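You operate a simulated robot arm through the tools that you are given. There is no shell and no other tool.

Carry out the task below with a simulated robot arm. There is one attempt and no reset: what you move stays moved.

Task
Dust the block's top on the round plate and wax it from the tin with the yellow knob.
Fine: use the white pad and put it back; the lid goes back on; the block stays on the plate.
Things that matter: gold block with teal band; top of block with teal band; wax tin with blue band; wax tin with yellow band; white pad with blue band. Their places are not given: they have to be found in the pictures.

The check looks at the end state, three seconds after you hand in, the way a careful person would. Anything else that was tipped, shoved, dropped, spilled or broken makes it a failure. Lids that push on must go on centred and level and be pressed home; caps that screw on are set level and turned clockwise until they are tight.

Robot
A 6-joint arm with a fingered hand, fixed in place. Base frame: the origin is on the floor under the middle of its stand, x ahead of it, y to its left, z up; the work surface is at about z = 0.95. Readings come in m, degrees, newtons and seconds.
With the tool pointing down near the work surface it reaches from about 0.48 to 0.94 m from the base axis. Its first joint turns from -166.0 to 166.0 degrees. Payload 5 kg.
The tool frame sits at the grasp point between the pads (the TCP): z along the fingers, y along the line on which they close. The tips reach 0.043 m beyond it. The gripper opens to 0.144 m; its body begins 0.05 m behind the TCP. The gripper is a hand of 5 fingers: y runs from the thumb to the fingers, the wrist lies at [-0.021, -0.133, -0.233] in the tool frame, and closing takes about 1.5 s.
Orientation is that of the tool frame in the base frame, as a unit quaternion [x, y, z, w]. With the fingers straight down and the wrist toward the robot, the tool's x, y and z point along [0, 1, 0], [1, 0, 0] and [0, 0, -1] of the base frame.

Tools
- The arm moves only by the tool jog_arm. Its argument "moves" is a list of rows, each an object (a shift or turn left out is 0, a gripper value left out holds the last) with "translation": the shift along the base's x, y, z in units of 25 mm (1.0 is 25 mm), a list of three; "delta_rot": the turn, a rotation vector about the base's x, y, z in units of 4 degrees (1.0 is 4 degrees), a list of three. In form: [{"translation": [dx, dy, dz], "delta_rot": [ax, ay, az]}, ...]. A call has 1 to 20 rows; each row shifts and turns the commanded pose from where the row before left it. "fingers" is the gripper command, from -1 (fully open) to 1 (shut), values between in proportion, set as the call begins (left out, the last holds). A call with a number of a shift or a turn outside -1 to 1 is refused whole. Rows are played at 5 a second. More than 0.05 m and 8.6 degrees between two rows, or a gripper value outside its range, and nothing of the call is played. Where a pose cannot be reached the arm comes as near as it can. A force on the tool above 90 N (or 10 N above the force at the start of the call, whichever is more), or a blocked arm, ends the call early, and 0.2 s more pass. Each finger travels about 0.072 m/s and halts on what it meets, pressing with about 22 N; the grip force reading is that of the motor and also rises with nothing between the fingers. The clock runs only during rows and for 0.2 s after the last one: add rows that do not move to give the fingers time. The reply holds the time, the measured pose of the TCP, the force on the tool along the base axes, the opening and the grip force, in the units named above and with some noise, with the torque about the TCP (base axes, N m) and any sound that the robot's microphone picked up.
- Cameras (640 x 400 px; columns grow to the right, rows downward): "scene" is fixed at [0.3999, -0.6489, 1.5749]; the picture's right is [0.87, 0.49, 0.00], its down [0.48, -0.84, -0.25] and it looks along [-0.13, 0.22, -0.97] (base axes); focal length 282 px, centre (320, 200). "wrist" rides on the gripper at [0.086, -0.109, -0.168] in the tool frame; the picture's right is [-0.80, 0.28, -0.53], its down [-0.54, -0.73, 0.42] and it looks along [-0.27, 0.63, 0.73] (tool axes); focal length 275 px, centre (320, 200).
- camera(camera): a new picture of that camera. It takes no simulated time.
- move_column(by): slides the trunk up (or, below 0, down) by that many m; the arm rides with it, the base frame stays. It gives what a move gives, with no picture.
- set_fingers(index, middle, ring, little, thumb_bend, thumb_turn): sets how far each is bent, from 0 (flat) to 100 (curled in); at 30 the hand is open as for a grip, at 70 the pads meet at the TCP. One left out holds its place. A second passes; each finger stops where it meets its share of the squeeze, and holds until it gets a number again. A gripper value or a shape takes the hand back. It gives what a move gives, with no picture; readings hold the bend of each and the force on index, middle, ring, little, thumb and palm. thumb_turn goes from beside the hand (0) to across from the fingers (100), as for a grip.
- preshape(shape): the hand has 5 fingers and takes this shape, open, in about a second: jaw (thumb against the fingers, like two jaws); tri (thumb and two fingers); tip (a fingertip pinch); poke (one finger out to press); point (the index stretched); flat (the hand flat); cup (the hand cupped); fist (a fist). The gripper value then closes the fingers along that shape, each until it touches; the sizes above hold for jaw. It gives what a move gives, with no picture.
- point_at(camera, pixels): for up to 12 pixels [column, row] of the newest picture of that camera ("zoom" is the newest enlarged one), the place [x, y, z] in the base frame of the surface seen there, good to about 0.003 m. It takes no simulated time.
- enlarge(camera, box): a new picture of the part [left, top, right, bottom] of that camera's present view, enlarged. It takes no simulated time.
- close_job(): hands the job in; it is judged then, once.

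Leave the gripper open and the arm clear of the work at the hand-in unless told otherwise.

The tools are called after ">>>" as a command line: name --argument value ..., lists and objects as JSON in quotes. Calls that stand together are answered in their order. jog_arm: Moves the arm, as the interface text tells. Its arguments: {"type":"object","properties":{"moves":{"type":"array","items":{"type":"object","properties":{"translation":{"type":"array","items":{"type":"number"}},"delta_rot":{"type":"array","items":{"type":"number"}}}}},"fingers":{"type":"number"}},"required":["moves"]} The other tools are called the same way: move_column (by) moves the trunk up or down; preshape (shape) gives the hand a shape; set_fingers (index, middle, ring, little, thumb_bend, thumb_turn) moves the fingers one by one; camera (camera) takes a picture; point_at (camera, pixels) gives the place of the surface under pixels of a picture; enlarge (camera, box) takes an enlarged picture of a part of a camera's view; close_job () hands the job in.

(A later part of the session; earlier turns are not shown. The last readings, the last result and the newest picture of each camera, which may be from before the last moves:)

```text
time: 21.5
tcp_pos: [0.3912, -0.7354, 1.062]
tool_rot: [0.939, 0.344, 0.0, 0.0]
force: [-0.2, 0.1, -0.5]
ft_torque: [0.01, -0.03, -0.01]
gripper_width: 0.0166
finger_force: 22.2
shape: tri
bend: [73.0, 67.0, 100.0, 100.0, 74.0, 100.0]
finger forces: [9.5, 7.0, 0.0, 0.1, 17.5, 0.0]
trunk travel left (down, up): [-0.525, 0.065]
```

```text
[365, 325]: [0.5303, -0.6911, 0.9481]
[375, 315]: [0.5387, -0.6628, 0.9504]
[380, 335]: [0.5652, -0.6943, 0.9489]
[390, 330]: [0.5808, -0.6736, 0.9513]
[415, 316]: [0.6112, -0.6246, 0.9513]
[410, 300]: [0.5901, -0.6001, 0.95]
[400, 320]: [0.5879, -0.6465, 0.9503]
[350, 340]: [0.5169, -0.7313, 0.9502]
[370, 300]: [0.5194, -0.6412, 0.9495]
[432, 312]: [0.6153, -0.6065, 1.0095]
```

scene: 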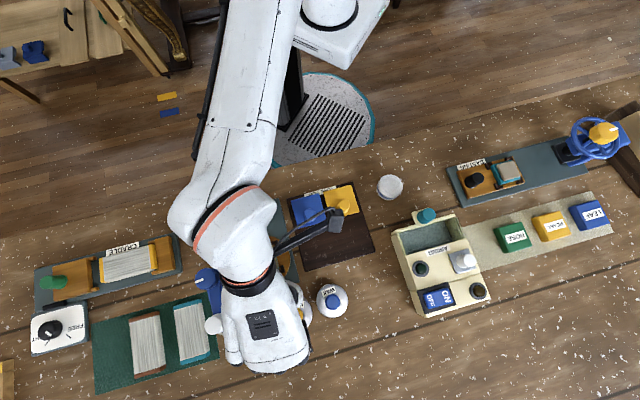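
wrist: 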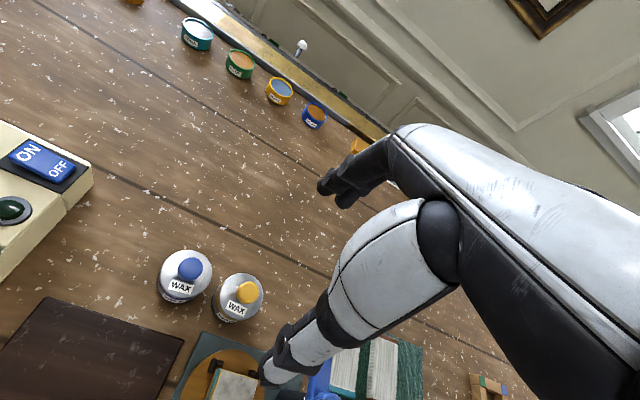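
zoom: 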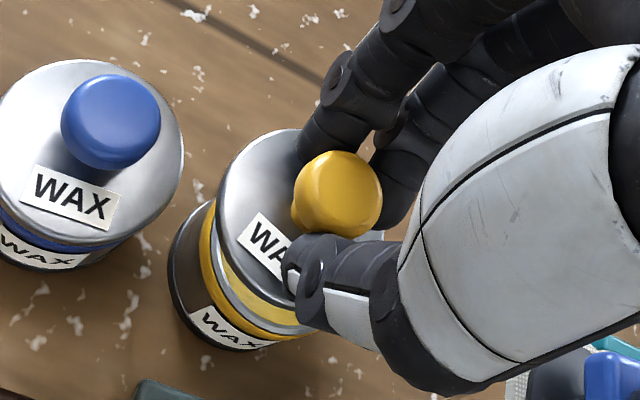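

I'll lay the lid at about (0.545, -0.690), which is free table. First I'll raise 75 mm, then shift over.

>>> jog_arm --moves '[{"translation": [0, 0, 0.6]}, {"translation": [0, 0, 0.8]}, {"translation": [0, 0, 0.8]}, {"translation": [0, 0, 0.8]}, {"translation": [0.6, 0.18, 0]}, {"translation": [0.7, 0.2, 0]}, {"translation": [0.8, 0.24, 0]}, {"translation": [0.8, 0.24, 0]}, {"translation": [0.8, 0.24, 0]}, {"translation": [0.8, 0.24, 0]}, {"translation": [0.8, 0.24, 0]}, {"translation": [0.5, 0.15, 0]}, {"translation": [0.35, 0.08, 0]}, {}]'

>>> camera --camera "wrist"

>>> camera --camera "scene"

```text
time: 24.5
tcp_pos: [0.5457, -0.6909, 1.1376]
tool_rot: [0.939, 0.343, -0.001, 0.0]
force: [-0.4, 1.0, -0.1]
ft_torque: [-0.01, 0.04, -0.03]
gripper_width: 0.0167
finger_force: 21.5
shape: tri
bend: [73.0, 67.0, 100.0, 100.0, 74.0, 100.0]
finger forces: [10.1, 7.0, 0.1, 0.1, 17.5, 0.0]
trunk travel left (down, up): [-0.525, 0.065]
```

```text
taken
```

wrist: 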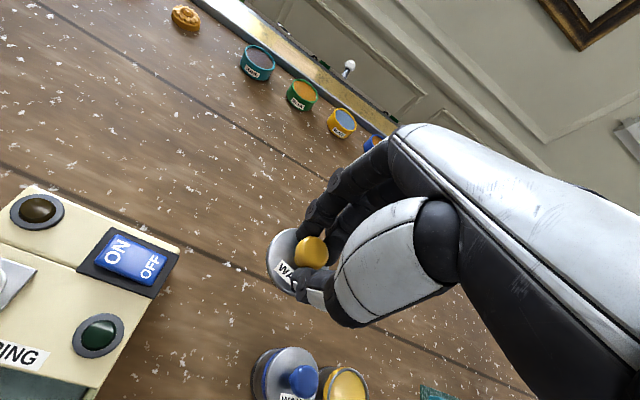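

```text
taken
```

scene: 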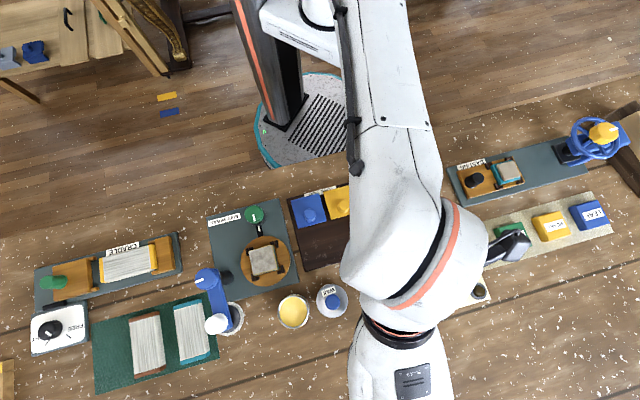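

The lid is in the hand, and the open tin with yellow wax is at scene (293,311). I'll measure the tin's rim and wax level, and check the lid in the wrist view.

>>> enlarge --camera "scene" --box '[270, 285, 355, 335]'

>>> point_at --camera "zoom" --pixels '[[180, 210], [180, 150], [180, 280], [110, 210], [250, 210], [100, 160], [62, 210], [290, 210], [175, 320], [175, 95]]'

>>> enlarge --camera "wrist" --box '[240, 200, 360, 320]'

>>> point_at --camera "zoom" --pixels '[[190, 170], [170, 260], [140, 200], [160, 290], [300, 160], [250, 320], [235, 100], [150, 150]]'

```text
7.53 times, centred on (312, 310) of scene
```

zoom: 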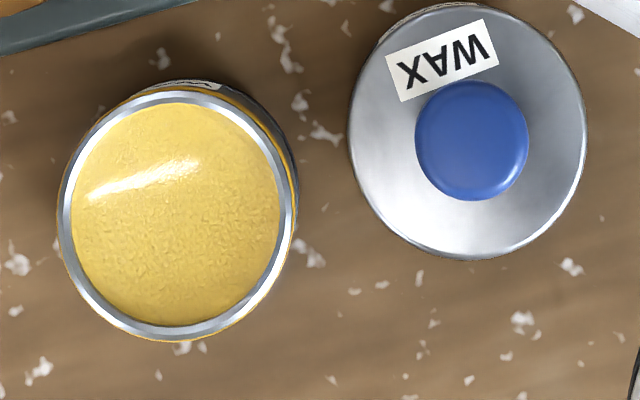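

```text
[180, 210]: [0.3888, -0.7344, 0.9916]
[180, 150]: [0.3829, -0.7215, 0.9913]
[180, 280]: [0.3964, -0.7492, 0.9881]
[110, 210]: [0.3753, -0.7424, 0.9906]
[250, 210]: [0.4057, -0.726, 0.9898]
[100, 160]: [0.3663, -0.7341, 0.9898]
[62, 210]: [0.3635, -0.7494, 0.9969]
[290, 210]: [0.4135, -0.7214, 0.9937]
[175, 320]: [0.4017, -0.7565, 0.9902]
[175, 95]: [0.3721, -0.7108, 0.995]
```

```text
3.33 times, centred on (300, 260) of wrist
```

zoom: 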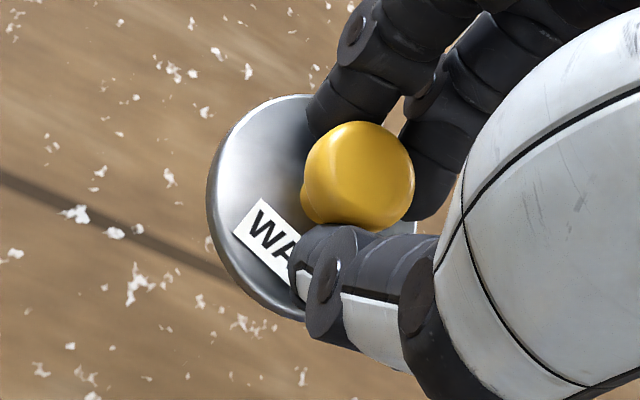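

```text
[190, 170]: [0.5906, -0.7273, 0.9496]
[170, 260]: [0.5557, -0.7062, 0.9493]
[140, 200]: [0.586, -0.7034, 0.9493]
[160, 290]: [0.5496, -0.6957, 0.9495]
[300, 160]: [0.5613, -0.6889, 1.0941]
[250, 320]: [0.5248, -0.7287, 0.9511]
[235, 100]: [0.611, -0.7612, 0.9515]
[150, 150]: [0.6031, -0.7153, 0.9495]
```

The wax surface is at z of about 0.990, just below the rim at about 0.995, so it's easy to reach. Now I'll lower the lid toward the table. From TCP 1.138 I'll go to about 1.018 first.

>>> jog_arm --moves '[{"translation": [0, 0, -0.9]}, {"translation": [0, 0, -0.9]}, {"translation": [0, 0, -0.9]}, {"translation": [0, 0, -0.9]}, {"translation": [0, 0, -0.7]}, {"translation": [0, 0, -0.5]}, {}]'

>>> enlarge --camera "wrist" --box '[240, 200, 360, 320]'

```text
time: 26.1
tcp_pos: [0.5457, -0.6914, 1.0184]
tool_rot: [0.939, 0.344, 0.0, 0.0]
force: [-0.9, 0.9, -1.1]
ft_torque: [0.03, -0.02, 0.0]
gripper_width: 0.0169
finger_force: 22.2
shape: tri
bend: [73.0, 67.0, 100.0, 100.0, 74.0, 100.0]
finger forces: [10.1, 6.9, 0.1, 0.0, 17.3, 0.1]
trunk travel left (down, up): [-0.525, 0.065]
```

```text
3.33 times, centred on (300, 260) of wrist
```

zoom: 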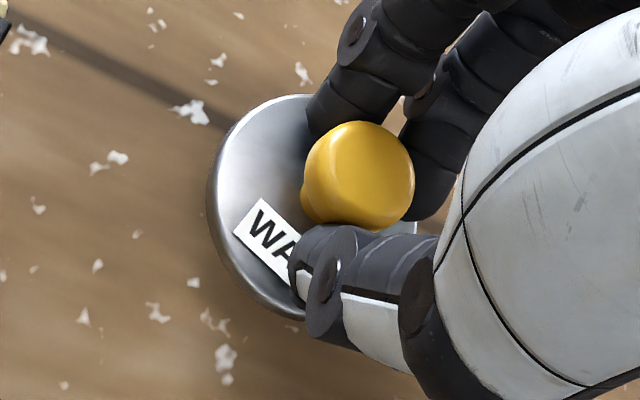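

No contact yet (force about 0). I'll lower in small steps of 2.5 mm and watch the force.

>>> jog_arm --moves '[{"translation": [0, 0, -0.1]}, {"translation": [0, 0, -0.1]}, {}]'

>>> jog_arm --moves '[{"translation": [0, 0, -0.08]}, {"translation": [0, 0, -0.08]}, {}]'

```text
time: 26.9
tcp_pos: [0.5461, -0.6909, 1.0116]
tool_rot: [0.939, 0.343, 0.0, 0.0]
force: [-0.2, -0.7, -0.7]
ft_torque: [-0.01, 0.04, -0.03]
gripper_width: 0.0168
finger_force: 21.8
shape: tri
bend: [73.0, 67.0, 100.0, 100.0, 74.0, 100.0]
finger forces: [10.2, 7.1, 0.0, 0.0, 17.4, 0.1]
trunk travel left (down, up): [-0.525, 0.065]
```

```text
time: 27.7
tcp_pos: [0.5463, -0.6921, 1.0079]
tool_rot: [0.939, 0.343, 0.0, 0.0]
force: [0.5, 0.4, -0.7]
ft_torque: [0.01, -0.02, -0.03]
gripper_width: 0.0166
finger_force: 21.9
shape: tri
bend: [73.0, 67.0, 100.0, 100.0, 74.0, 100.0]
finger forces: [10.2, 7.1, 0.0, 0.0, 17.5, 0.0]
trunk travel left (down, up): [-0.525, 0.065]
```

Still no contact at TCP 1.008. I'll keep going in 1.5–2 mm steps.

>>> jog_arm --moves '[{"translation": [0, 0, -0.07]}, {}]'

>>> jog_arm --moves '[{"translation": [0, 0, -0.07]}, {}]'

>>> enlarge --camera "wrist" --box '[240, 200, 360, 320]'

```text
time: 28.3
tcp_pos: [0.5454, -0.6924, 1.0056]
tool_rot: [0.939, 0.343, 0.001, 0.001]
force: [-0.4, -0.3, -0.3]
ft_torque: [-0.01, -0.01, -0.02]
gripper_width: 0.0167
finger_force: 22.1
shape: tri
bend: [73.0, 67.0, 100.0, 100.0, 74.0, 100.0]
finger forces: [10.1, 7.0, 0.0, 0.0, 17.4, 0.0]
trunk travel left (down, up): [-0.525, 0.065]
```

```text
time: 28.9
tcp_pos: [0.5465, -0.6923, 1.0037]
tool_rot: [0.939, 0.343, 0.0, 0.001]
force: [-0.8, 0.8, 0.1]
ft_torque: [-0.02, 0.02, -0.01]
gripper_width: 0.0167
finger_force: 22.3
shape: tri
bend: [73.0, 67.0, 100.0, 100.0, 74.0, 100.0]
finger forces: [10.2, 7.0, 0.0, 0.0, 17.4, 0.0]
trunk travel left (down, up): [-0.525, 0.065]
```

```text
3.33 times, centred on (300, 260) of wrist
```

zoom: 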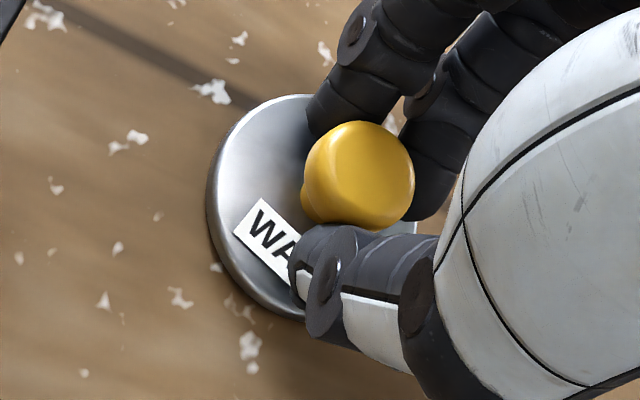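

I'll check the lid's top height via the picture: lid at (260,170) and edge at (215,230).

>>> point_at --camera "zoom" --pixels '[[250, 160], [260, 130], [235, 200], [265, 290], [216, 230], [190, 230], [360, 150]]'

>>> jog_arm --moves '[{"translation": [0, 0, -0.06]}, {}]'

>>> jog_arm --moves '[{"translation": [0, 0, -0.06]}, {}]'

```text
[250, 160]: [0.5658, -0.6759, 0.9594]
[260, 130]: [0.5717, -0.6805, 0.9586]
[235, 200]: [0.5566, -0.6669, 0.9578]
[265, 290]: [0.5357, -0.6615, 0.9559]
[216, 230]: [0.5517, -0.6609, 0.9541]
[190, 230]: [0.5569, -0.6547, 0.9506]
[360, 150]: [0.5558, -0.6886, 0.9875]
```

```text
time: 29.5
tcp_pos: [0.5452, -0.6922, 1.0028]
tool_rot: [0.939, 0.343, 0.0, 0.0]
force: [0.5, 1.1, -0.9]
ft_torque: [0.0, 0.0, -0.01]
gripper_width: 0.0168
finger_force: 22.4
shape: tri
bend: [73.0, 67.0, 100.0, 100.0, 74.0, 100.0]
finger forces: [10.2, 7.1, 0.1, 0.0, 17.4, 0.0]
trunk travel left (down, up): [-0.525, 0.065]
```

```text
time: 30.1
tcp_pos: [0.5459, -0.6908, 1.0023]
tool_rot: [0.94, 0.342, 0.0, 0.0]
force: [-0.8, -1.0, 0.5]
ft_torque: [-0.01, 0.01, 0.0]
gripper_width: 0.0171
finger_force: 21.8
shape: tri
bend: [73.0, 67.0, 100.0, 100.0, 74.0, 100.0]
finger forces: [10.3, 7.6, 0.0, 0.0, 17.5, 0.0]
trunk travel left (down, up): [-0.525, 0.065]
```

The last step moved less than commanded, so contact is starting. One more 1 mm step to confirm.

>>> jog_arm --moves '[{"translation": [0, 0, -0.05]}, {}]'

>>> enlarge --camera "wrist" --box '[240, 200, 360, 320]'

>>> point_at --camera "zoom" --pixels '[[250, 160], [260, 130], [235, 200], [265, 290], [275, 115], [230, 250]]'

```text
time: 30.7
tcp_pos: [0.5465, -0.6905, 1.0004]
tool_rot: [0.94, 0.342, -0.001, 0.0]
force: [-0.1, 0.2, 2.6]
ft_torque: [0.04, -0.02, 0.02]
gripper_width: 0.0173
finger_force: 21.6
shape: tri
bend: [73.0, 67.0, 100.0, 100.0, 74.0, 100.0]
finger forces: [11.0, 7.9, 0.1, 0.1, 18.7, 0.0]
trunk travel left (down, up): [-0.525, 0.065]
```

```text
3.33 times, centred on (300, 260) of wrist
```

zoom: 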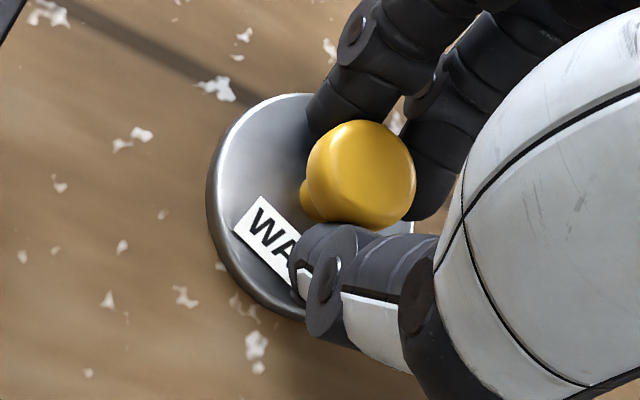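

```text
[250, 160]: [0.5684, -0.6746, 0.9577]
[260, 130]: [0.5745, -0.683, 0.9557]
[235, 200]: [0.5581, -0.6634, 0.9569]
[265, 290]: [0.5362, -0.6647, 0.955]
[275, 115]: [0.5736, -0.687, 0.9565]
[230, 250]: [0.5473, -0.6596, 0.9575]
```

The lid rests on the table (2.6 N, top at z≈0.957). I'll open to about 58 mm to release the knob.

>>> jog_arm --moves '[{}, {}, {}, {}, {}]' --fingers 0.2

>>> enlarge --camera "wrist" --box '[240, 200, 360, 320]'

>>> point_at --camera "zoom" --pixels '[[250, 160], [260, 130], [235, 200], [265, 290], [360, 170], [300, 290], [320, 110], [380, 270]]'

```text
time: 31.9
tcp_pos: [0.5465, -0.6908, 1.0004]
tool_rot: [0.939, 0.343, 0.0, 0.0]
force: [-1.3, -0.3, 0.3]
ft_torque: [0.04, 0.01, 0.0]
gripper_width: 0.0572
finger_force: 0.1
shape: tri
bend: [74.0, 49.0, 99.0, 99.0, 73.0, 100.0]
finger forces: [0.1, 0.1, 0.0, 0.0, 0.0, 0.0]
trunk travel left (down, up): [-0.525, 0.065]
```

```text
3.33 times, centred on (300, 260) of wrist
```

zoom: 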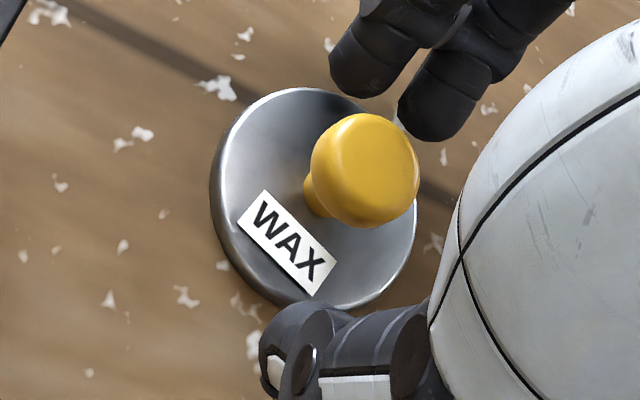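

```text
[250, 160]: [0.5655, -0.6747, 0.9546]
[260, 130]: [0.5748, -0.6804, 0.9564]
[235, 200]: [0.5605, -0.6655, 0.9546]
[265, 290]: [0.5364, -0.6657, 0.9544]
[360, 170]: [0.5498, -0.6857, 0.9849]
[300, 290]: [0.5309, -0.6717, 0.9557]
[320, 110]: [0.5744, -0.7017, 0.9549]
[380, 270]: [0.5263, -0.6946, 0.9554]
```

The lid lies flat and free. I'll rise straight up 150 mm, then travel above the white pad (0.443, -0.409) while turning back +50° and setting the opening to about 85 mm.

>>> jog_arm --moves '[{"translation": [0, 0, 0.5]}, {"translation": [0, 0, 1]}, {"translation": [0, 0, 1]}, {"translation": [0, 0, 1]}, {"translation": [0, 0, 1]}, {"translation": [0, 0, 1]}, {"translation": [0, 0, 0.5]}, {}]'

>>> jog_arm --moves '[{"translation": [-0.318, 0.867, 0], "delta_rot": [0, 0, 0.9615]}, {"translation": [-0.318, 0.867, 0], "delta_rot": [0, 0, 0.9615]}, {"translation": [-0.318, 0.867, 0], "delta_rot": [0, 0, 0.9615]}, {"translation": [-0.318, 0.867, 0], "delta_rot": [0, 0, 0.9615]}, {"translation": [-0.318, 0.867, 0], "delta_rot": [0, 0, 0.9615]}, {"translation": [-0.318, 0.867, 0], "delta_rot": [0, 0, 0.9615]}, {"translation": [-0.318, 0.867, 0], "delta_rot": [0, 0, 0.9615]}, {"translation": [-0.318, 0.867, 0], "delta_rot": [0, 0, 0.9615]}, {"translation": [-0.318, 0.867, 0], "delta_rot": [0, 0, 0.9615]}, {"translation": [-0.318, 0.867, 0], "delta_rot": [0, 0, 0.9615]}, {"translation": [-0.318, 0.867, 0], "delta_rot": [0, 0, 0.9615]}, {"translation": [-0.318, 0.867, 0], "delta_rot": [0, 0, 0.9615]}, {"translation": [-0.318, 0.867, 0], "delta_rot": [0, 0, 0.9615]}, {}]' --fingers -0.18

>>> camera --camera "wrist"

>>> camera --camera "scene"

```text
time: 33.7
tcp_pos: [0.5436, -0.6918, 1.1487]
tool_rot: [0.939, 0.343, 0.0, 0.0]
force: [0.1, 0.4, -0.5]
ft_torque: [0.0, 0.01, 0.0]
gripper_width: 0.0571
finger_force: 0.2
shape: tri
bend: [74.0, 49.0, 99.0, 99.0, 73.0, 100.0]
finger forces: [0.1, 0.1, 0.2, 0.0, 0.0, 0.1]
trunk travel left (down, up): [-0.525, 0.065]
```

```text
time: 36.7
tcp_pos: [0.4411, -0.4084, 1.15]
tool_rot: [0.706, 0.708, 0.0, 0.0]
force: [-0.7, 0.2, 0.5]
ft_torque: [-0.02, -0.03, -0.05]
gripper_width: 0.0844
finger_force: 0.1
shape: tri
bend: [74.0, 41.0, 99.0, 99.0, 66.0, 100.0]
finger forces: [0.1, 0.0, 0.0, 0.1, 0.0, 0.0]
trunk travel left (down, up): [-0.525, 0.065]
```

```text
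taken
```

wrist: 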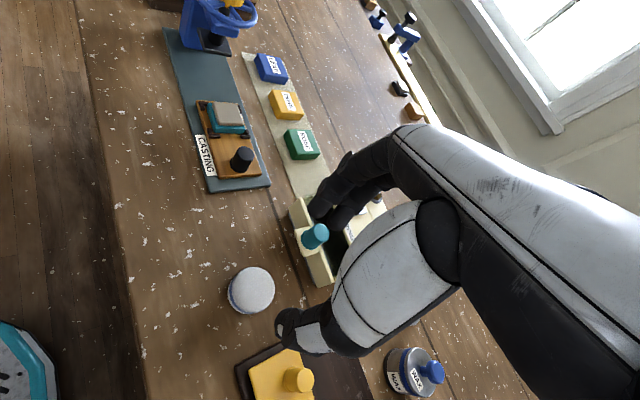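

```text
taken
```

scene: 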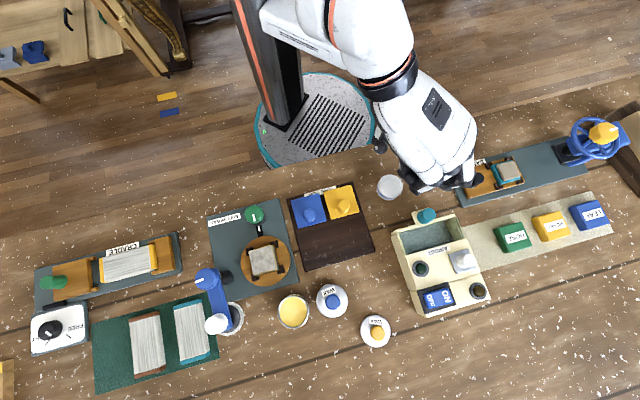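

The lid lies at scene (375,331) and the pad is below the hand at wrist (250,290). I'll measure the pad from this view and the fingertip positions.

>>> enlarge --camera "wrist" --box '[210, 140, 400, 370]'

>>> point_at --camera "zoom" --pixels '[[225, 255], [185, 250], [270, 250], [230, 220], [228, 295], [180, 290], [330, 150], [340, 175], [290, 320], [293, 350], [350, 195], [310, 130]]'

```text
1.74 times, centred on (305, 255) of wrist
```

zoom: 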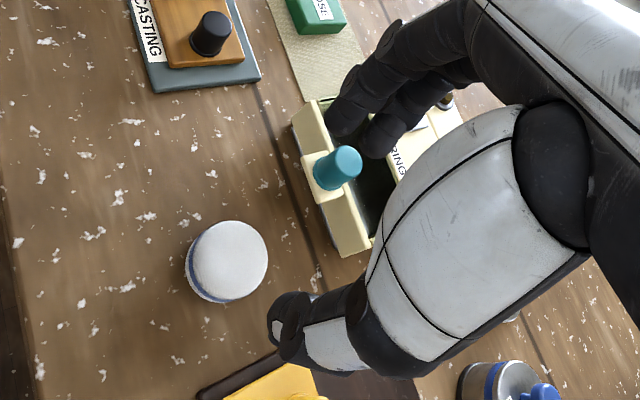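

```text
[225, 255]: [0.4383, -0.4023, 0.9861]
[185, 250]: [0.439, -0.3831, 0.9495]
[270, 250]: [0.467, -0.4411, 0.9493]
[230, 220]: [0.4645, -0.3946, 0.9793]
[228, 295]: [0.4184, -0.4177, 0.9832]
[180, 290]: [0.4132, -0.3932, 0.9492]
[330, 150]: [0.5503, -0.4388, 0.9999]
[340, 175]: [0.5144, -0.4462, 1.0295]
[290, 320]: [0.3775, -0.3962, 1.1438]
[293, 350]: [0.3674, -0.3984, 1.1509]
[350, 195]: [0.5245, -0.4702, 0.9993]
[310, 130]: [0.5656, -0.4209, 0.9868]
```

The pad's centre is about (0.443, -0.4085). I'll lower to TCP z of about 1.04 and check alignment before going around the pad.

>>> jog_arm --moves '[{"translation": [0.07, 0, -0.8]}, {"translation": [0, 0, -0.9]}, {"translation": [0, 0, -0.9]}, {"translation": [0, 0, -0.9]}, {"translation": [0, 0, -0.9]}, {}]'

>>> enlarge --camera "wrist" --box '[210, 140, 400, 370]'

>>> point_at --camera "zoom" --pixels '[[335, 130], [345, 110], [378, 150], [285, 310], [290, 345], [278, 330], [330, 230], [300, 230]]'

>>> enlarge --camera "scene" --box '[360, 120, 480, 240]'

```text
time: 38.1
tcp_pos: [0.4426, -0.4093, 1.0393]
tool_rot: [0.706, 0.708, 0.0, 0.0]
force: [-1.1, -0.1, 0.3]
ft_torque: [0.03, 0.0, 0.0]
gripper_width: 0.0847
finger_force: 0.0
shape: tri
bend: [74.0, 41.0, 99.0, 99.0, 66.0, 100.0]
finger forces: [0.0, 0.0, 0.0, 0.1, 0.1, 0.0]
trunk travel left (down, up): [-0.525, 0.065]
```

```text
1.74 times, centred on (305, 255) of wrist
```

zoom: 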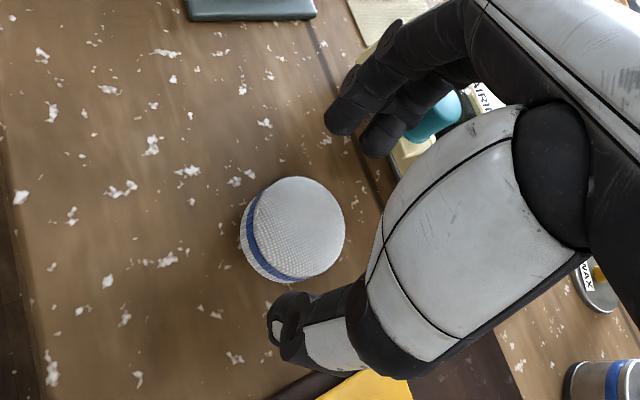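

```text
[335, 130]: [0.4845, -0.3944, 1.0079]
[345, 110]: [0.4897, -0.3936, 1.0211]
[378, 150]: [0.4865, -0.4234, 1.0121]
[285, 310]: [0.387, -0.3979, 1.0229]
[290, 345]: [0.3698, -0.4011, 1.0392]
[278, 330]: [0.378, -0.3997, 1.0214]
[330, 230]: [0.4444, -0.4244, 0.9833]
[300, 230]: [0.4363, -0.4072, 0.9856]
```

```text
3.33 times, centred on (420, 180) of scene
```

zoom: 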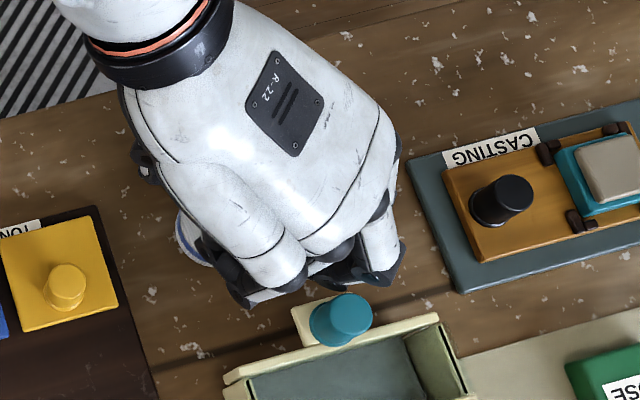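

The fingers are centred on the pad. The knuckles come near the teal knob (scene zoom (340,318)), so I'll measure that gap before lowering.

>>> point_at --camera "zoom" --pixels '[[380, 275], [398, 262], [365, 285], [340, 270], [310, 275], [270, 290], [245, 300], [325, 310], [340, 300], [365, 315], [340, 335], [350, 265]]'

```text
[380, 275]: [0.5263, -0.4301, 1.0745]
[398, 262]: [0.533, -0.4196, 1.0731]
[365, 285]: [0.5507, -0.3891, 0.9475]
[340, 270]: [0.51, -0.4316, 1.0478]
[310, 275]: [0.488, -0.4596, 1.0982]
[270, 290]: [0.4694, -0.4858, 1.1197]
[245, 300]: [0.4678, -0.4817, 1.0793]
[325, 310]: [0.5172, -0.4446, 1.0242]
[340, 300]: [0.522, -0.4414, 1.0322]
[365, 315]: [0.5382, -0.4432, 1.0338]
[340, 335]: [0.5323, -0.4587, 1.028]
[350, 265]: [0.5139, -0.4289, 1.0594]
```

The middle knuckle would pass within about 6 mm of the teal knob. Turning the hand +12° about the pad opens this gap, so I'll do that, then lower to TCP z of about 0.999.

>>> jog_arm --moves '[{"delta_rot": [0, 0, 1]}, {"delta_rot": [0, 0, 1]}, {"delta_rot": [0, 0, 1]}, {}, {"translation": [0.02, 0.03, -0.6]}, {"translation": [0, 0, -0.6]}, {"translation": [0, 0, -0.4]}, {}]'

>>> enlarge --camera "wrist" --box '[210, 140, 400, 370]'

>>> enlarge --camera "scene" --box '[360, 120, 480, 240]'

```text
time: 39.9
tcp_pos: [0.4432, -0.4084, 0.9998]
tool_rot: [0.628, 0.778, 0.0, 0.0]
force: [0.0, 0.6, -0.2]
ft_torque: [-0.02, 0.01, 0.0]
gripper_width: 0.0845
finger_force: 0.1
shape: tri
bend: [74.0, 41.0, 99.0, 99.0, 66.0, 100.0]
finger forces: [0.0, 0.0, 0.0, 0.1, 0.0, 0.0]
trunk travel left (down, up): [-0.525, 0.065]
```

```text
1.74 times, centred on (305, 255) of wrist
```

zoom: 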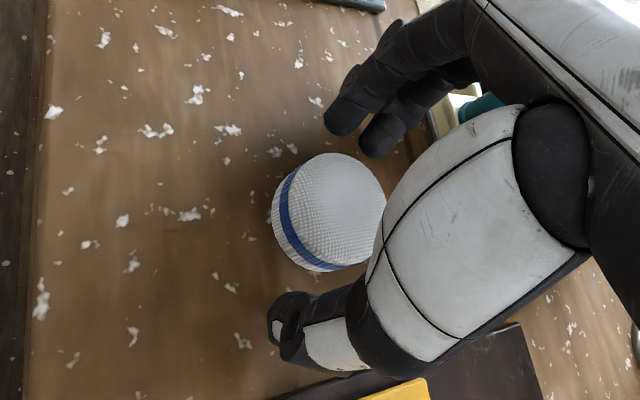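

```text
3.33 times, centred on (420, 180) of scene
```

zoom: 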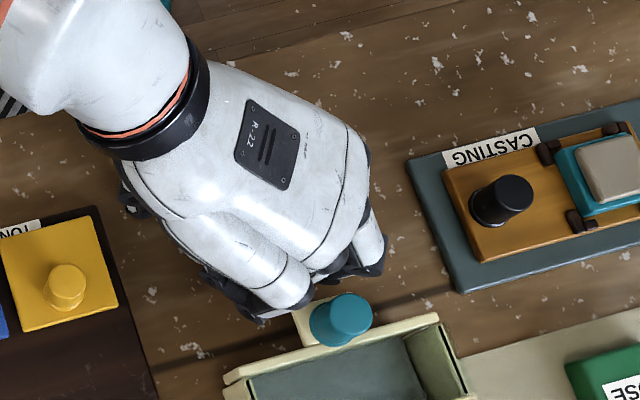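

The pad sits between the fingers and the teal knob is clear. Now I'll close on the pad.

>>> jog_arm --moves '[{}, {}, {}, {}, {}, {}, {}]' --fingers 1.0

>>> enlarge --camera "wrist" --box '[210, 140, 400, 370]'

```text
time: 41.5
tcp_pos: [0.4437, -0.4078, 0.9999]
tool_rot: [0.628, 0.778, 0.0, 0.0]
force: [-0.3, -0.2, -0.9]
ft_torque: [-0.03, 0.02, 0.03]
gripper_width: 0.0451
finger_force: 22.4
shape: tri
bend: [74.0, 53.0, 100.0, 100.0, 74.0, 100.0]
finger forces: [9.3, 9.2, 0.0, 0.0, 19.6, 0.1]
trunk travel left (down, up): [-0.525, 0.065]
```

```text
1.74 times, centred on (305, 255) of wrist
```

zoom: 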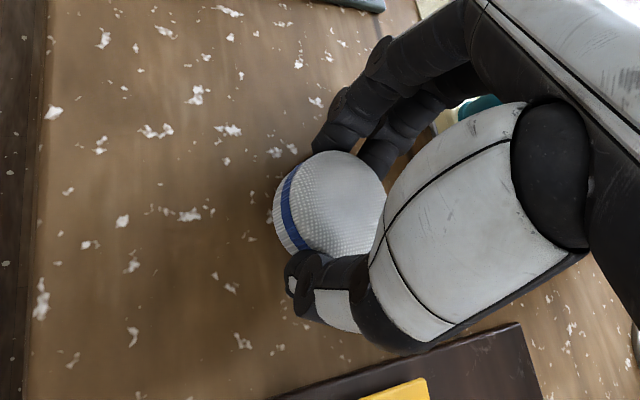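

Balanced grip on the pad (9.3, 9.2 and 19.6 N, no net force). I'll remember this pose (0.4435, -0.408, 1.000, turned +12°) for putting it back. I'll lift 30 mm and look.

>>> jog_arm --moves '[{"translation": [0, 0, 0.3]}, {"translation": [0, 0, 0.4]}, {"translation": [0, 0, 0.5]}, {}]'

>>> enlarge --camera "wrist" --box '[250, 180, 370, 310]'

>>> enlarge --camera "scene" --box '[360, 120, 480, 240]'

```text
time: 42.5
tcp_pos: [0.4428, -0.4086, 1.0312]
tool_rot: [0.628, 0.778, 0.0, 0.0]
force: [-0.2, -0.1, -1.3]
ft_torque: [0.02, -0.01, 0.0]
gripper_width: 0.0452
finger_force: 22.2
shape: tri
bend: [74.0, 53.0, 100.0, 100.0, 74.0, 100.0]
finger forces: [9.4, 9.2, 0.1, 0.0, 19.6, 0.0]
trunk travel left (down, up): [-0.525, 0.065]
```

```text
3.08 times, centred on (310, 245) of wrist
```

zoom: 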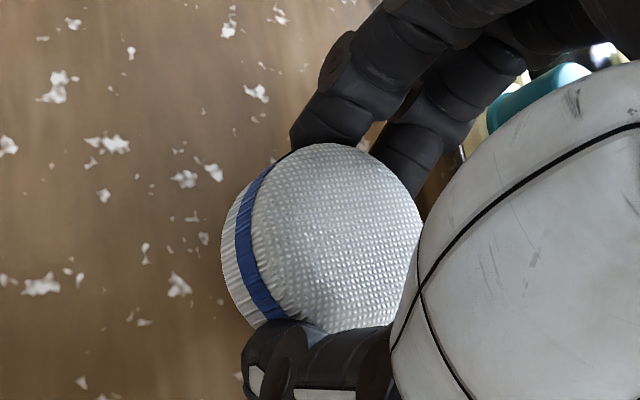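

```text
3.33 times, centred on (420, 180) of scene
```

zoom: 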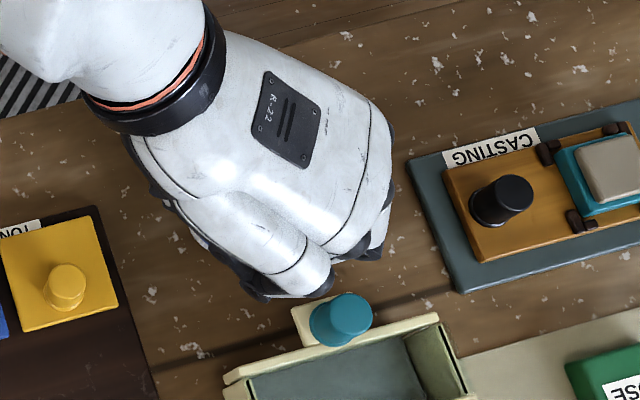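

The pad came up level with the hand; its underside is 50 mm below the TCP. I'll raise to z of about 1.13 and travel above the block centre (0.288, -0.681), keeping this turn, which leaves room to the crank.

>>> jog_arm --moves '[{"translation": [0, 0, 1]}, {"translation": [0, 0, 1]}, {"translation": [0, 0, 1]}, {"translation": [0, 0, 1]}, {"translation": [-0.5167, -0.908, 0]}, {"translation": [-0.5167, -0.908, 0]}, {"translation": [-0.5167, -0.908, 0]}, {"translation": [-0.5167, -0.908, 0]}, {"translation": [-0.5167, -0.908, 0]}, {"translation": [-0.5167, -0.908, 0]}, {"translation": [-0.5167, -0.908, 0]}, {"translation": [-0.5167, -0.908, 0]}, {"translation": [-0.5167, -0.908, 0]}, {"translation": [-0.5167, -0.908, 0]}, {"translation": [-0.5167, -0.908, 0]}, {"translation": [-0.5167, -0.908, 0]}, {}]'

>>> camera --camera "wrist"

>>> camera --camera "scene"

```text
time: 46.1
tcp_pos: [0.294, -0.6694, 1.129]
tool_rot: [0.629, 0.778, 0.001, -0.001]
force: [-0.6, -0.2, 0.1]
ft_torque: [0.03, 0.0, 0.02]
gripper_width: 0.0451
finger_force: 22.1
shape: tri
bend: [74.0, 53.0, 100.0, 100.0, 74.0, 100.0]
finger forces: [9.6, 9.5, 0.0, 0.1, 19.7, 0.1]
out of reach, approached as far as the arm can: row 16
trunk travel left (down, up): [-0.525, 0.065]
```

```text
taken
```

wrist: 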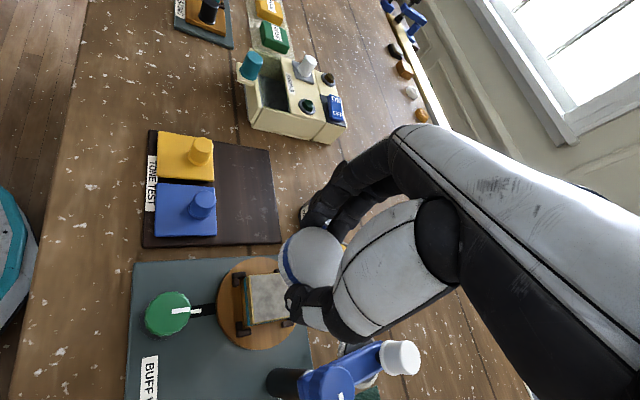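

```text
taken
```

scene: 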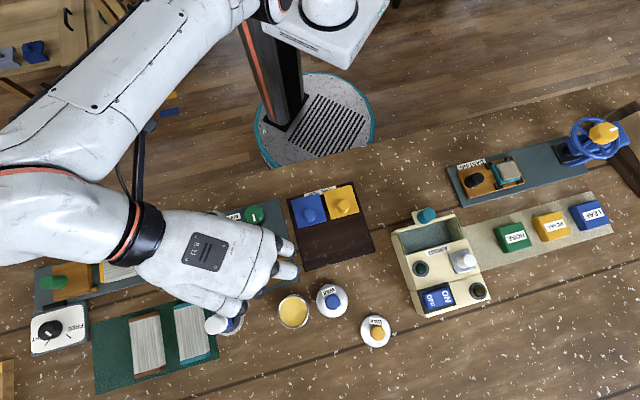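

The arm fell about 13 mm short at this height, stopping at (0.294, -0.669). Reach grows lower down, so I'll descend here first and see where it ends. Before that I'll check the gap between the folded fingers and the crank's white knob in the scene picture.

>>> enlarge --camera "scene" --box '[180, 220, 310, 340]'

>>> point_at --camera "zoom" --pixels '[[250, 270], [270, 290], [285, 275], [300, 270], [240, 340], [270, 345], [290, 250], [350, 250], [390, 190], [420, 200], [265, 310], [180, 255]]'

>>> enlarge --camera "wrist" --box '[220, 180, 420, 400]'

```text
3.33 times, centred on (245, 280) of scene
```

zoom: 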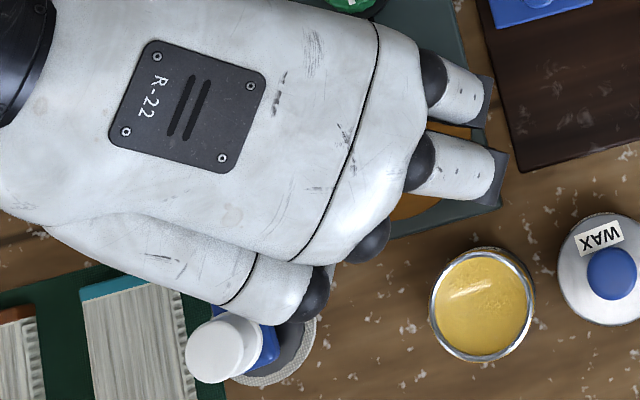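

```text
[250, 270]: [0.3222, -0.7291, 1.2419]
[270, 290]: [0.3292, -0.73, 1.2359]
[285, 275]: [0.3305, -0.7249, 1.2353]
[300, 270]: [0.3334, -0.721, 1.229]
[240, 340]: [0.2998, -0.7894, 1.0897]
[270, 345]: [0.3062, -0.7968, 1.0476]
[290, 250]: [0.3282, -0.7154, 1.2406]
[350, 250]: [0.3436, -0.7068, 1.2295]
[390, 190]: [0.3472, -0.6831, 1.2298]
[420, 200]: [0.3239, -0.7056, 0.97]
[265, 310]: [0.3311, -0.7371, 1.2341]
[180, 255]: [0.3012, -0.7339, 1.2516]
```

```text
1.82 times, centred on (320, 290) of wrist
```

zoom: 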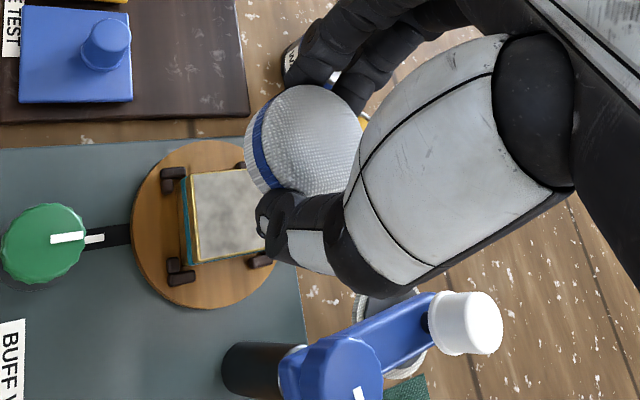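

The little-finger side clears the white knob (0.300, -0.79, 1.09) by about 3 cm. I'll descend about 60 mm to TCP z of about 1.07, which leaves the pad's underside 20 mm above the block.

>>> jog_arm --moves '[{"translation": [0, 0, -0.6]}, {"translation": [0, 0, -0.6]}, {"translation": [0, 0, -0.6]}, {"translation": [0, 0, -0.5]}, {}]'

>>> enlarge --camera "wrist" --box '[220, 180, 420, 400]'

>>> enlarge --camera "scene" --box '[180, 220, 310, 340]'

```text
time: 47.3
tcp_pos: [0.2929, -0.6696, 1.0704]
tool_rot: [0.629, 0.777, 0.0, 0.0]
force: [-1.0, 0.9, -0.2]
ft_torque: [0.01, 0.01, 0.02]
gripper_width: 0.0454
finger_force: 22.4
shape: tri
bend: [74.0, 53.0, 100.0, 100.0, 74.0, 100.0]
finger forces: [9.6, 9.4, 0.0, 0.0, 19.6, 0.1]
trunk travel left (down, up): [-0.525, 0.065]
```

```text
1.82 times, centred on (320, 290) of wrist
```

zoom: 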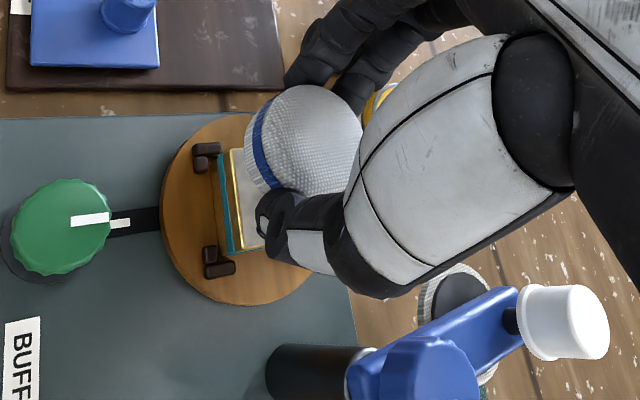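

```text
3.33 times, centred on (245, 280) of scene
```

zoom: 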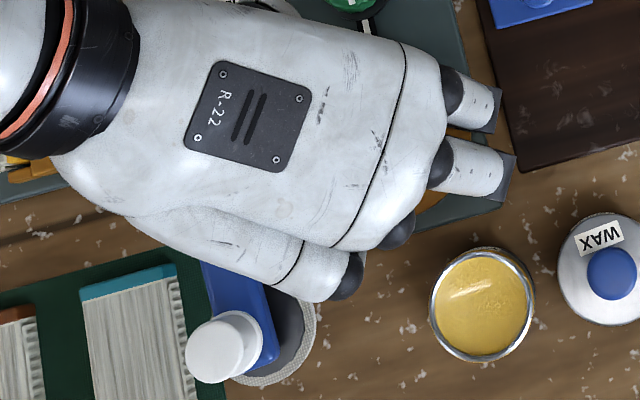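

Clearances look good. I'll shift to the block's centre at this height, then come down in small steps until the pad touches the block's top (expected at TCP z of about 1.050).

>>> jog_arm --moves '[{"translation": [-0.1, -0.23, 0]}, {"translation": [-0.1, -0.23, 0]}, {"translation": [0, 0, -0.3]}, {"translation": [0, 0, -0.2]}, {}]'

>>> enlarge --camera "wrist" --box '[220, 180, 420, 400]'

```text
time: 48.5
tcp_pos: [0.2869, -0.6807, 1.0577]
tool_rot: [0.629, 0.778, -0.001, 0.0]
force: [0.0, 0.2, -0.9]
ft_torque: [0.0, 0.02, 0.0]
gripper_width: 0.0453
finger_force: 21.7
shape: tri
bend: [74.0, 53.0, 100.0, 100.0, 74.0, 100.0]
finger forces: [9.7, 9.5, 0.1, 0.0, 19.5, 0.1]
trunk travel left (down, up): [-0.525, 0.065]
```

```text
1.82 times, centred on (320, 290) of wrist
```

zoom: 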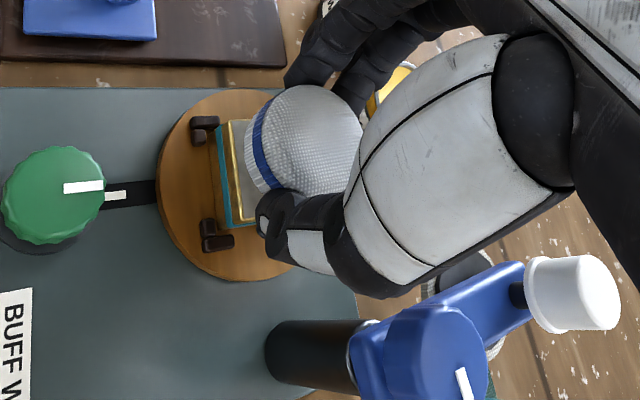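

The pad hangs over the block. Now small steps down, watching the force.

>>> jog_arm --moves '[{"translation": [0, 0, -0.1]}, {"translation": [0, 0, -0.1]}, {}]'

>>> jog_arm --moves '[{"translation": [0, 0, -0.06]}, {}]'

>>> jog_arm --moves '[{"translation": [0, 0, -0.06]}, {}]'

```text
time: 49.3
tcp_pos: [0.2891, -0.6807, 1.0547]
tool_rot: [0.629, 0.778, 0.0, 0.0]
force: [1.1, 0.3, -0.5]
ft_torque: [0.01, -0.01, -0.01]
gripper_width: 0.0453
finger_force: 22.4
shape: tri
bend: [74.0, 53.0, 100.0, 100.0, 74.0, 100.0]
finger forces: [9.6, 9.4, 0.1, 0.0, 19.5, 0.1]
trunk travel left (down, up): [-0.525, 0.065]
```

```text
time: 49.9
tcp_pos: [0.2876, -0.6815, 1.0524]
tool_rot: [0.629, 0.778, -0.001, 0.0]
force: [-0.1, 0.4, -0.5]
ft_torque: [-0.01, 0.02, 0.04]
gripper_width: 0.0451
finger_force: 21.7
shape: tri
bend: [74.0, 53.0, 100.0, 100.0, 74.0, 100.0]
finger forces: [9.6, 9.5, 0.1, 0.0, 19.5, 0.0]
trunk travel left (down, up): [-0.525, 0.065]
```

```text
time: 50.5
tcp_pos: [0.2883, -0.6811, 1.0508]
tool_rot: [0.629, 0.778, 0.0, -0.001]
force: [0.2, 0.2, 0.0]
ft_torque: [0.01, 0.0, -0.02]
gripper_width: 0.0453
finger_force: 22.1
shape: tri
bend: [74.0, 53.0, 100.0, 100.0, 74.0, 100.0]
finger forces: [9.6, 9.5, 0.0, 0.0, 19.6, 0.0]
trunk travel left (down, up): [-0.525, 0.065]
```

Still no contact at 1.051. I'll continue with 1–1.5 mm steps.

>>> jog_arm --moves '[{"translation": [0, 0, -0.05]}, {}]'

>>> jog_arm --moves '[{"translation": [0, 0, -0.05]}, {}]'

>>> jog_arm --moves '[{"translation": [0, 0, -0.04]}, {}]'

```text
time: 51.1
tcp_pos: [0.2885, -0.6806, 1.0504]
tool_rot: [0.629, 0.777, -0.001, 0.0]
force: [0.7, -0.8, 2.5]
ft_torque: [-0.01, -0.06, -0.02]
gripper_width: 0.0452
finger_force: 22.4
shape: tri
bend: [74.0, 53.0, 100.0, 100.0, 74.0, 100.0]
finger forces: [9.8, 9.9, 0.0, 0.0, 19.8, 0.0]
trunk travel left (down, up): [-0.525, 0.065]
```

```text
time: 51.7
tcp_pos: [0.2864, -0.6799, 1.0493]
tool_rot: [0.629, 0.777, -0.001, 0.001]
force: [0.9, -2.6, 10.3]
ft_torque: [-0.02, -0.04, -0.03]
gripper_width: 0.0452
finger_force: 22.4
shape: tri
bend: [74.0, 53.0, 100.0, 100.0, 74.0, 100.0]
finger forces: [10.1, 10.9, 0.1, 0.1, 21.1, 0.1]
trunk travel left (down, up): [-0.525, 0.065]
```

```text
time: 52.3
tcp_pos: [0.2878, -0.6791, 1.0494]
tool_rot: [0.629, 0.777, 0.0, 0.001]
force: [1.7, -3.9, 17.6]
ft_torque: [-0.08, -0.09, -0.1]
gripper_width: 0.0461
finger_force: 21.6
shape: tri
bend: [74.0, 53.0, 100.0, 100.0, 74.0, 100.0]
finger forces: [10.6, 12.4, 0.0, 0.1, 22.6, 0.1]
trunk travel left (down, up): [-0.525, 0.065]
```

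Contact found: about 7 N per mm of press. I'll back off to a light press of about 7 N and wipe the block's corners with ±13 mm strokes along x and y, the directions in which the corners lie.

>>> jog_arm --moves '[{"translation": [0, 0, 0.06]}, {"translation": [0.26, 0, 0]}, {"translation": [0.26, 0, 0]}, {"translation": [-0.26, 0, 0]}, {"translation": [-0.26, 0, 0]}, {"translation": [-0.26, 0, 0]}, {"translation": [-0.26, 0, 0]}, {"translation": [0.26, 0, 0]}, {"translation": [0.26, 0, 0]}, {"translation": [0, 0.26, 0]}, {"translation": [0, 0.26, 0]}, {"translation": [0, -0.26, 0]}, {"translation": [0, -0.26, 0]}, {"translation": [0, -0.26, 0]}, {"translation": [0, -0.26, 0]}, {"translation": [0, 0.26, 0]}, {"translation": [0, 0.26, 0]}, {}]'

```text
time: 56.1
tcp_pos: [0.2869, -0.6802, 1.0485]
tool_rot: [0.629, 0.777, 0.0, 0.0]
force: [-1.0, -2.1, 5.6]
ft_torque: [-0.05, 0.01, -0.01]
gripper_width: 0.0459
finger_force: 21.8
shape: tri
bend: [74.0, 53.0, 100.0, 100.0, 74.0, 100.0]
finger forces: [10.1, 11.7, 0.0, 0.0, 22.1, 0.0]
trunk travel left (down, up): [-0.525, 0.065]
```

Force stays light (5.6 N). I'll add a round sweep around the centre, then lift to look.

>>> jog_arm --moves '[{"translation": [0.26, 0, 0]}, {"translation": [0.26, 0, 0]}, {"translation": [-0.17, 0.17, 0]}, {"translation": [-0.17, 0.17, 0]}, {"translation": [-0.18, 0.18, 0]}, {"translation": [-0.17, -0.17, 0]}, {"translation": [-0.17, -0.17, 0]}, {"translation": [-0.18, -0.18, 0]}, {"translation": [0.17, -0.17, 0]}, {"translation": [0.17, -0.17, 0]}, {"translation": [0.18, -0.18, 0]}, {"translation": [0.17, 0.17, 0]}, {"translation": [0.17, 0.17, 0]}, {"translation": [0.18, 0.18, 0]}, {"translation": [-0.26, 0, 0]}, {"translation": [-0.26, 0, 0]}, {}]'

>>> enlarge --camera "wrist" --box '[220, 180, 420, 400]'

```text
time: 59.7
tcp_pos: [0.289, -0.6807, 1.0499]
tool_rot: [0.628, 0.778, 0.0, 0.0]
force: [4.4, -0.5, 8.4]
ft_torque: [0.01, -0.23, 0.01]
gripper_width: 0.0458
finger_force: 22.5
shape: tri
bend: [74.0, 53.0, 100.0, 100.0, 74.0, 100.0]
finger forces: [12.3, 13.0, 0.1, 0.0, 20.1, 0.0]
trunk travel left (down, up): [-0.525, 0.065]
```

```text
1.82 times, centred on (320, 290) of wrist
```

zoom: 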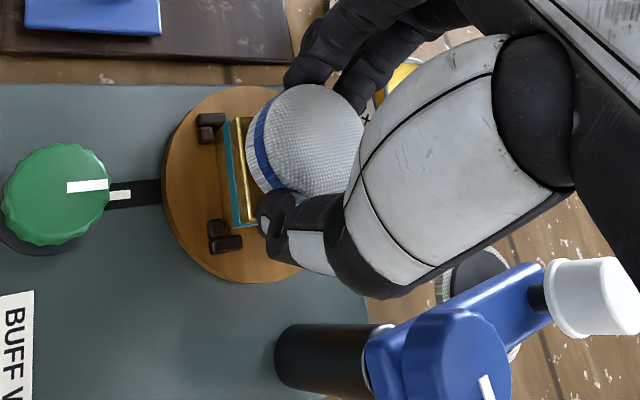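

The visible part of the top looks gold now. I'll lift and draw back toward (+x, +y) to look at the whole top.

>>> jog_arm --moves '[{"translation": [0, 0, 0.4]}, {"translation": [0, 0, 0.8]}, {"translation": [0, 0, 0.8]}, {"translation": [0.6, 0.6, 0]}, {"translation": [0.8, 0.8, 0]}, {"translation": [0.8, 0.8, 0]}, {"translation": [0.4, 0.4, 0]}, {}]'

>>> enlarge --camera "wrist" --box '[180, 200, 420, 400]'

>>> enlarge --camera "scene" --box '[200, 200, 320, 300]'

```text
time: 61.5
tcp_pos: [0.3524, -0.6171, 1.0989]
tool_rot: [0.628, 0.778, -0.001, 0.0]
force: [-0.3, -0.4, -0.3]
ft_torque: [0.01, 0.02, 0.04]
gripper_width: 0.0457
finger_force: 21.7
shape: tri
bend: [74.0, 53.0, 100.0, 100.0, 74.0, 100.0]
finger forces: [10.7, 11.3, 0.1, 0.1, 20.8, 0.0]
trunk travel left (down, up): [-0.525, 0.065]
```

```text
2.00 times, centred on (300, 300) of wrist
```

zoom: 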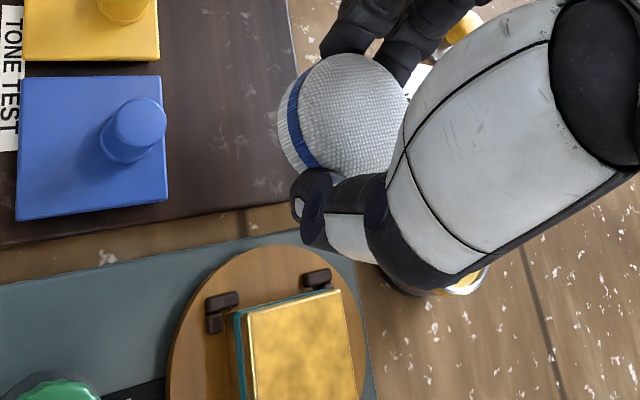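

```text
4.00 times, centred on (260, 250) of scene
```

zoom: 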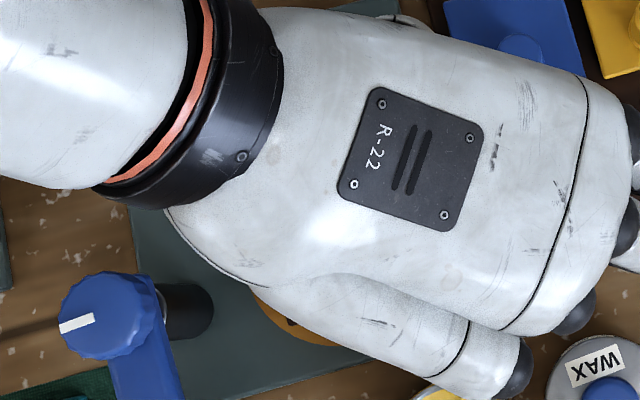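

The top is gold but the view is cut off at the bottom. I'll raise 75 mm and look again.

>>> jog_arm --moves '[{"translation": [0, 0, 1]}, {"translation": [0, 0, 1]}, {"translation": [0, 0, 1]}, {}]'

>>> camera --camera "wrist"

>>> enlarge --camera "wrist" --box '[200, 280, 360, 400]'

```text
time: 62.5
tcp_pos: [0.3521, -0.6186, 1.1737]
tool_rot: [0.629, 0.778, 0.0, 0.0]
force: [0.4, -0.1, 0.0]
ft_torque: [0.0, 0.01, 0.04]
gripper_width: 0.0459
finger_force: 22.1
shape: tri
bend: [74.0, 53.0, 100.0, 100.0, 74.0, 100.0]
finger forces: [10.7, 11.3, 0.0, 0.0, 20.8, 0.0]
trunk travel left (down, up): [-0.525, 0.065]
```

```text
taken
```

wrist: 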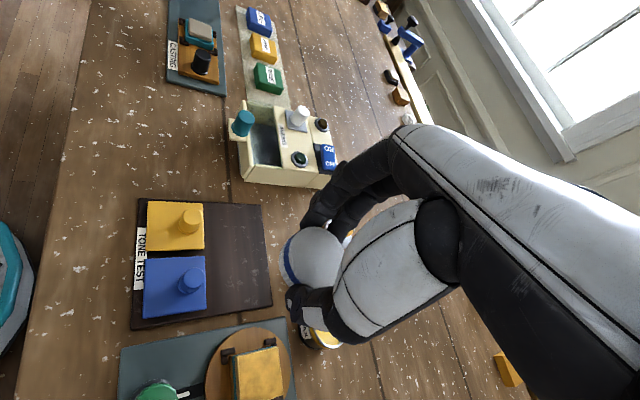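

```text
3.33 times, centred on (280, 340) of wrist
```

zoom: 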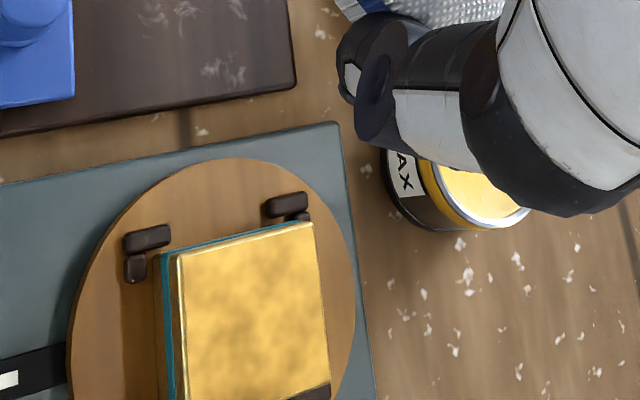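

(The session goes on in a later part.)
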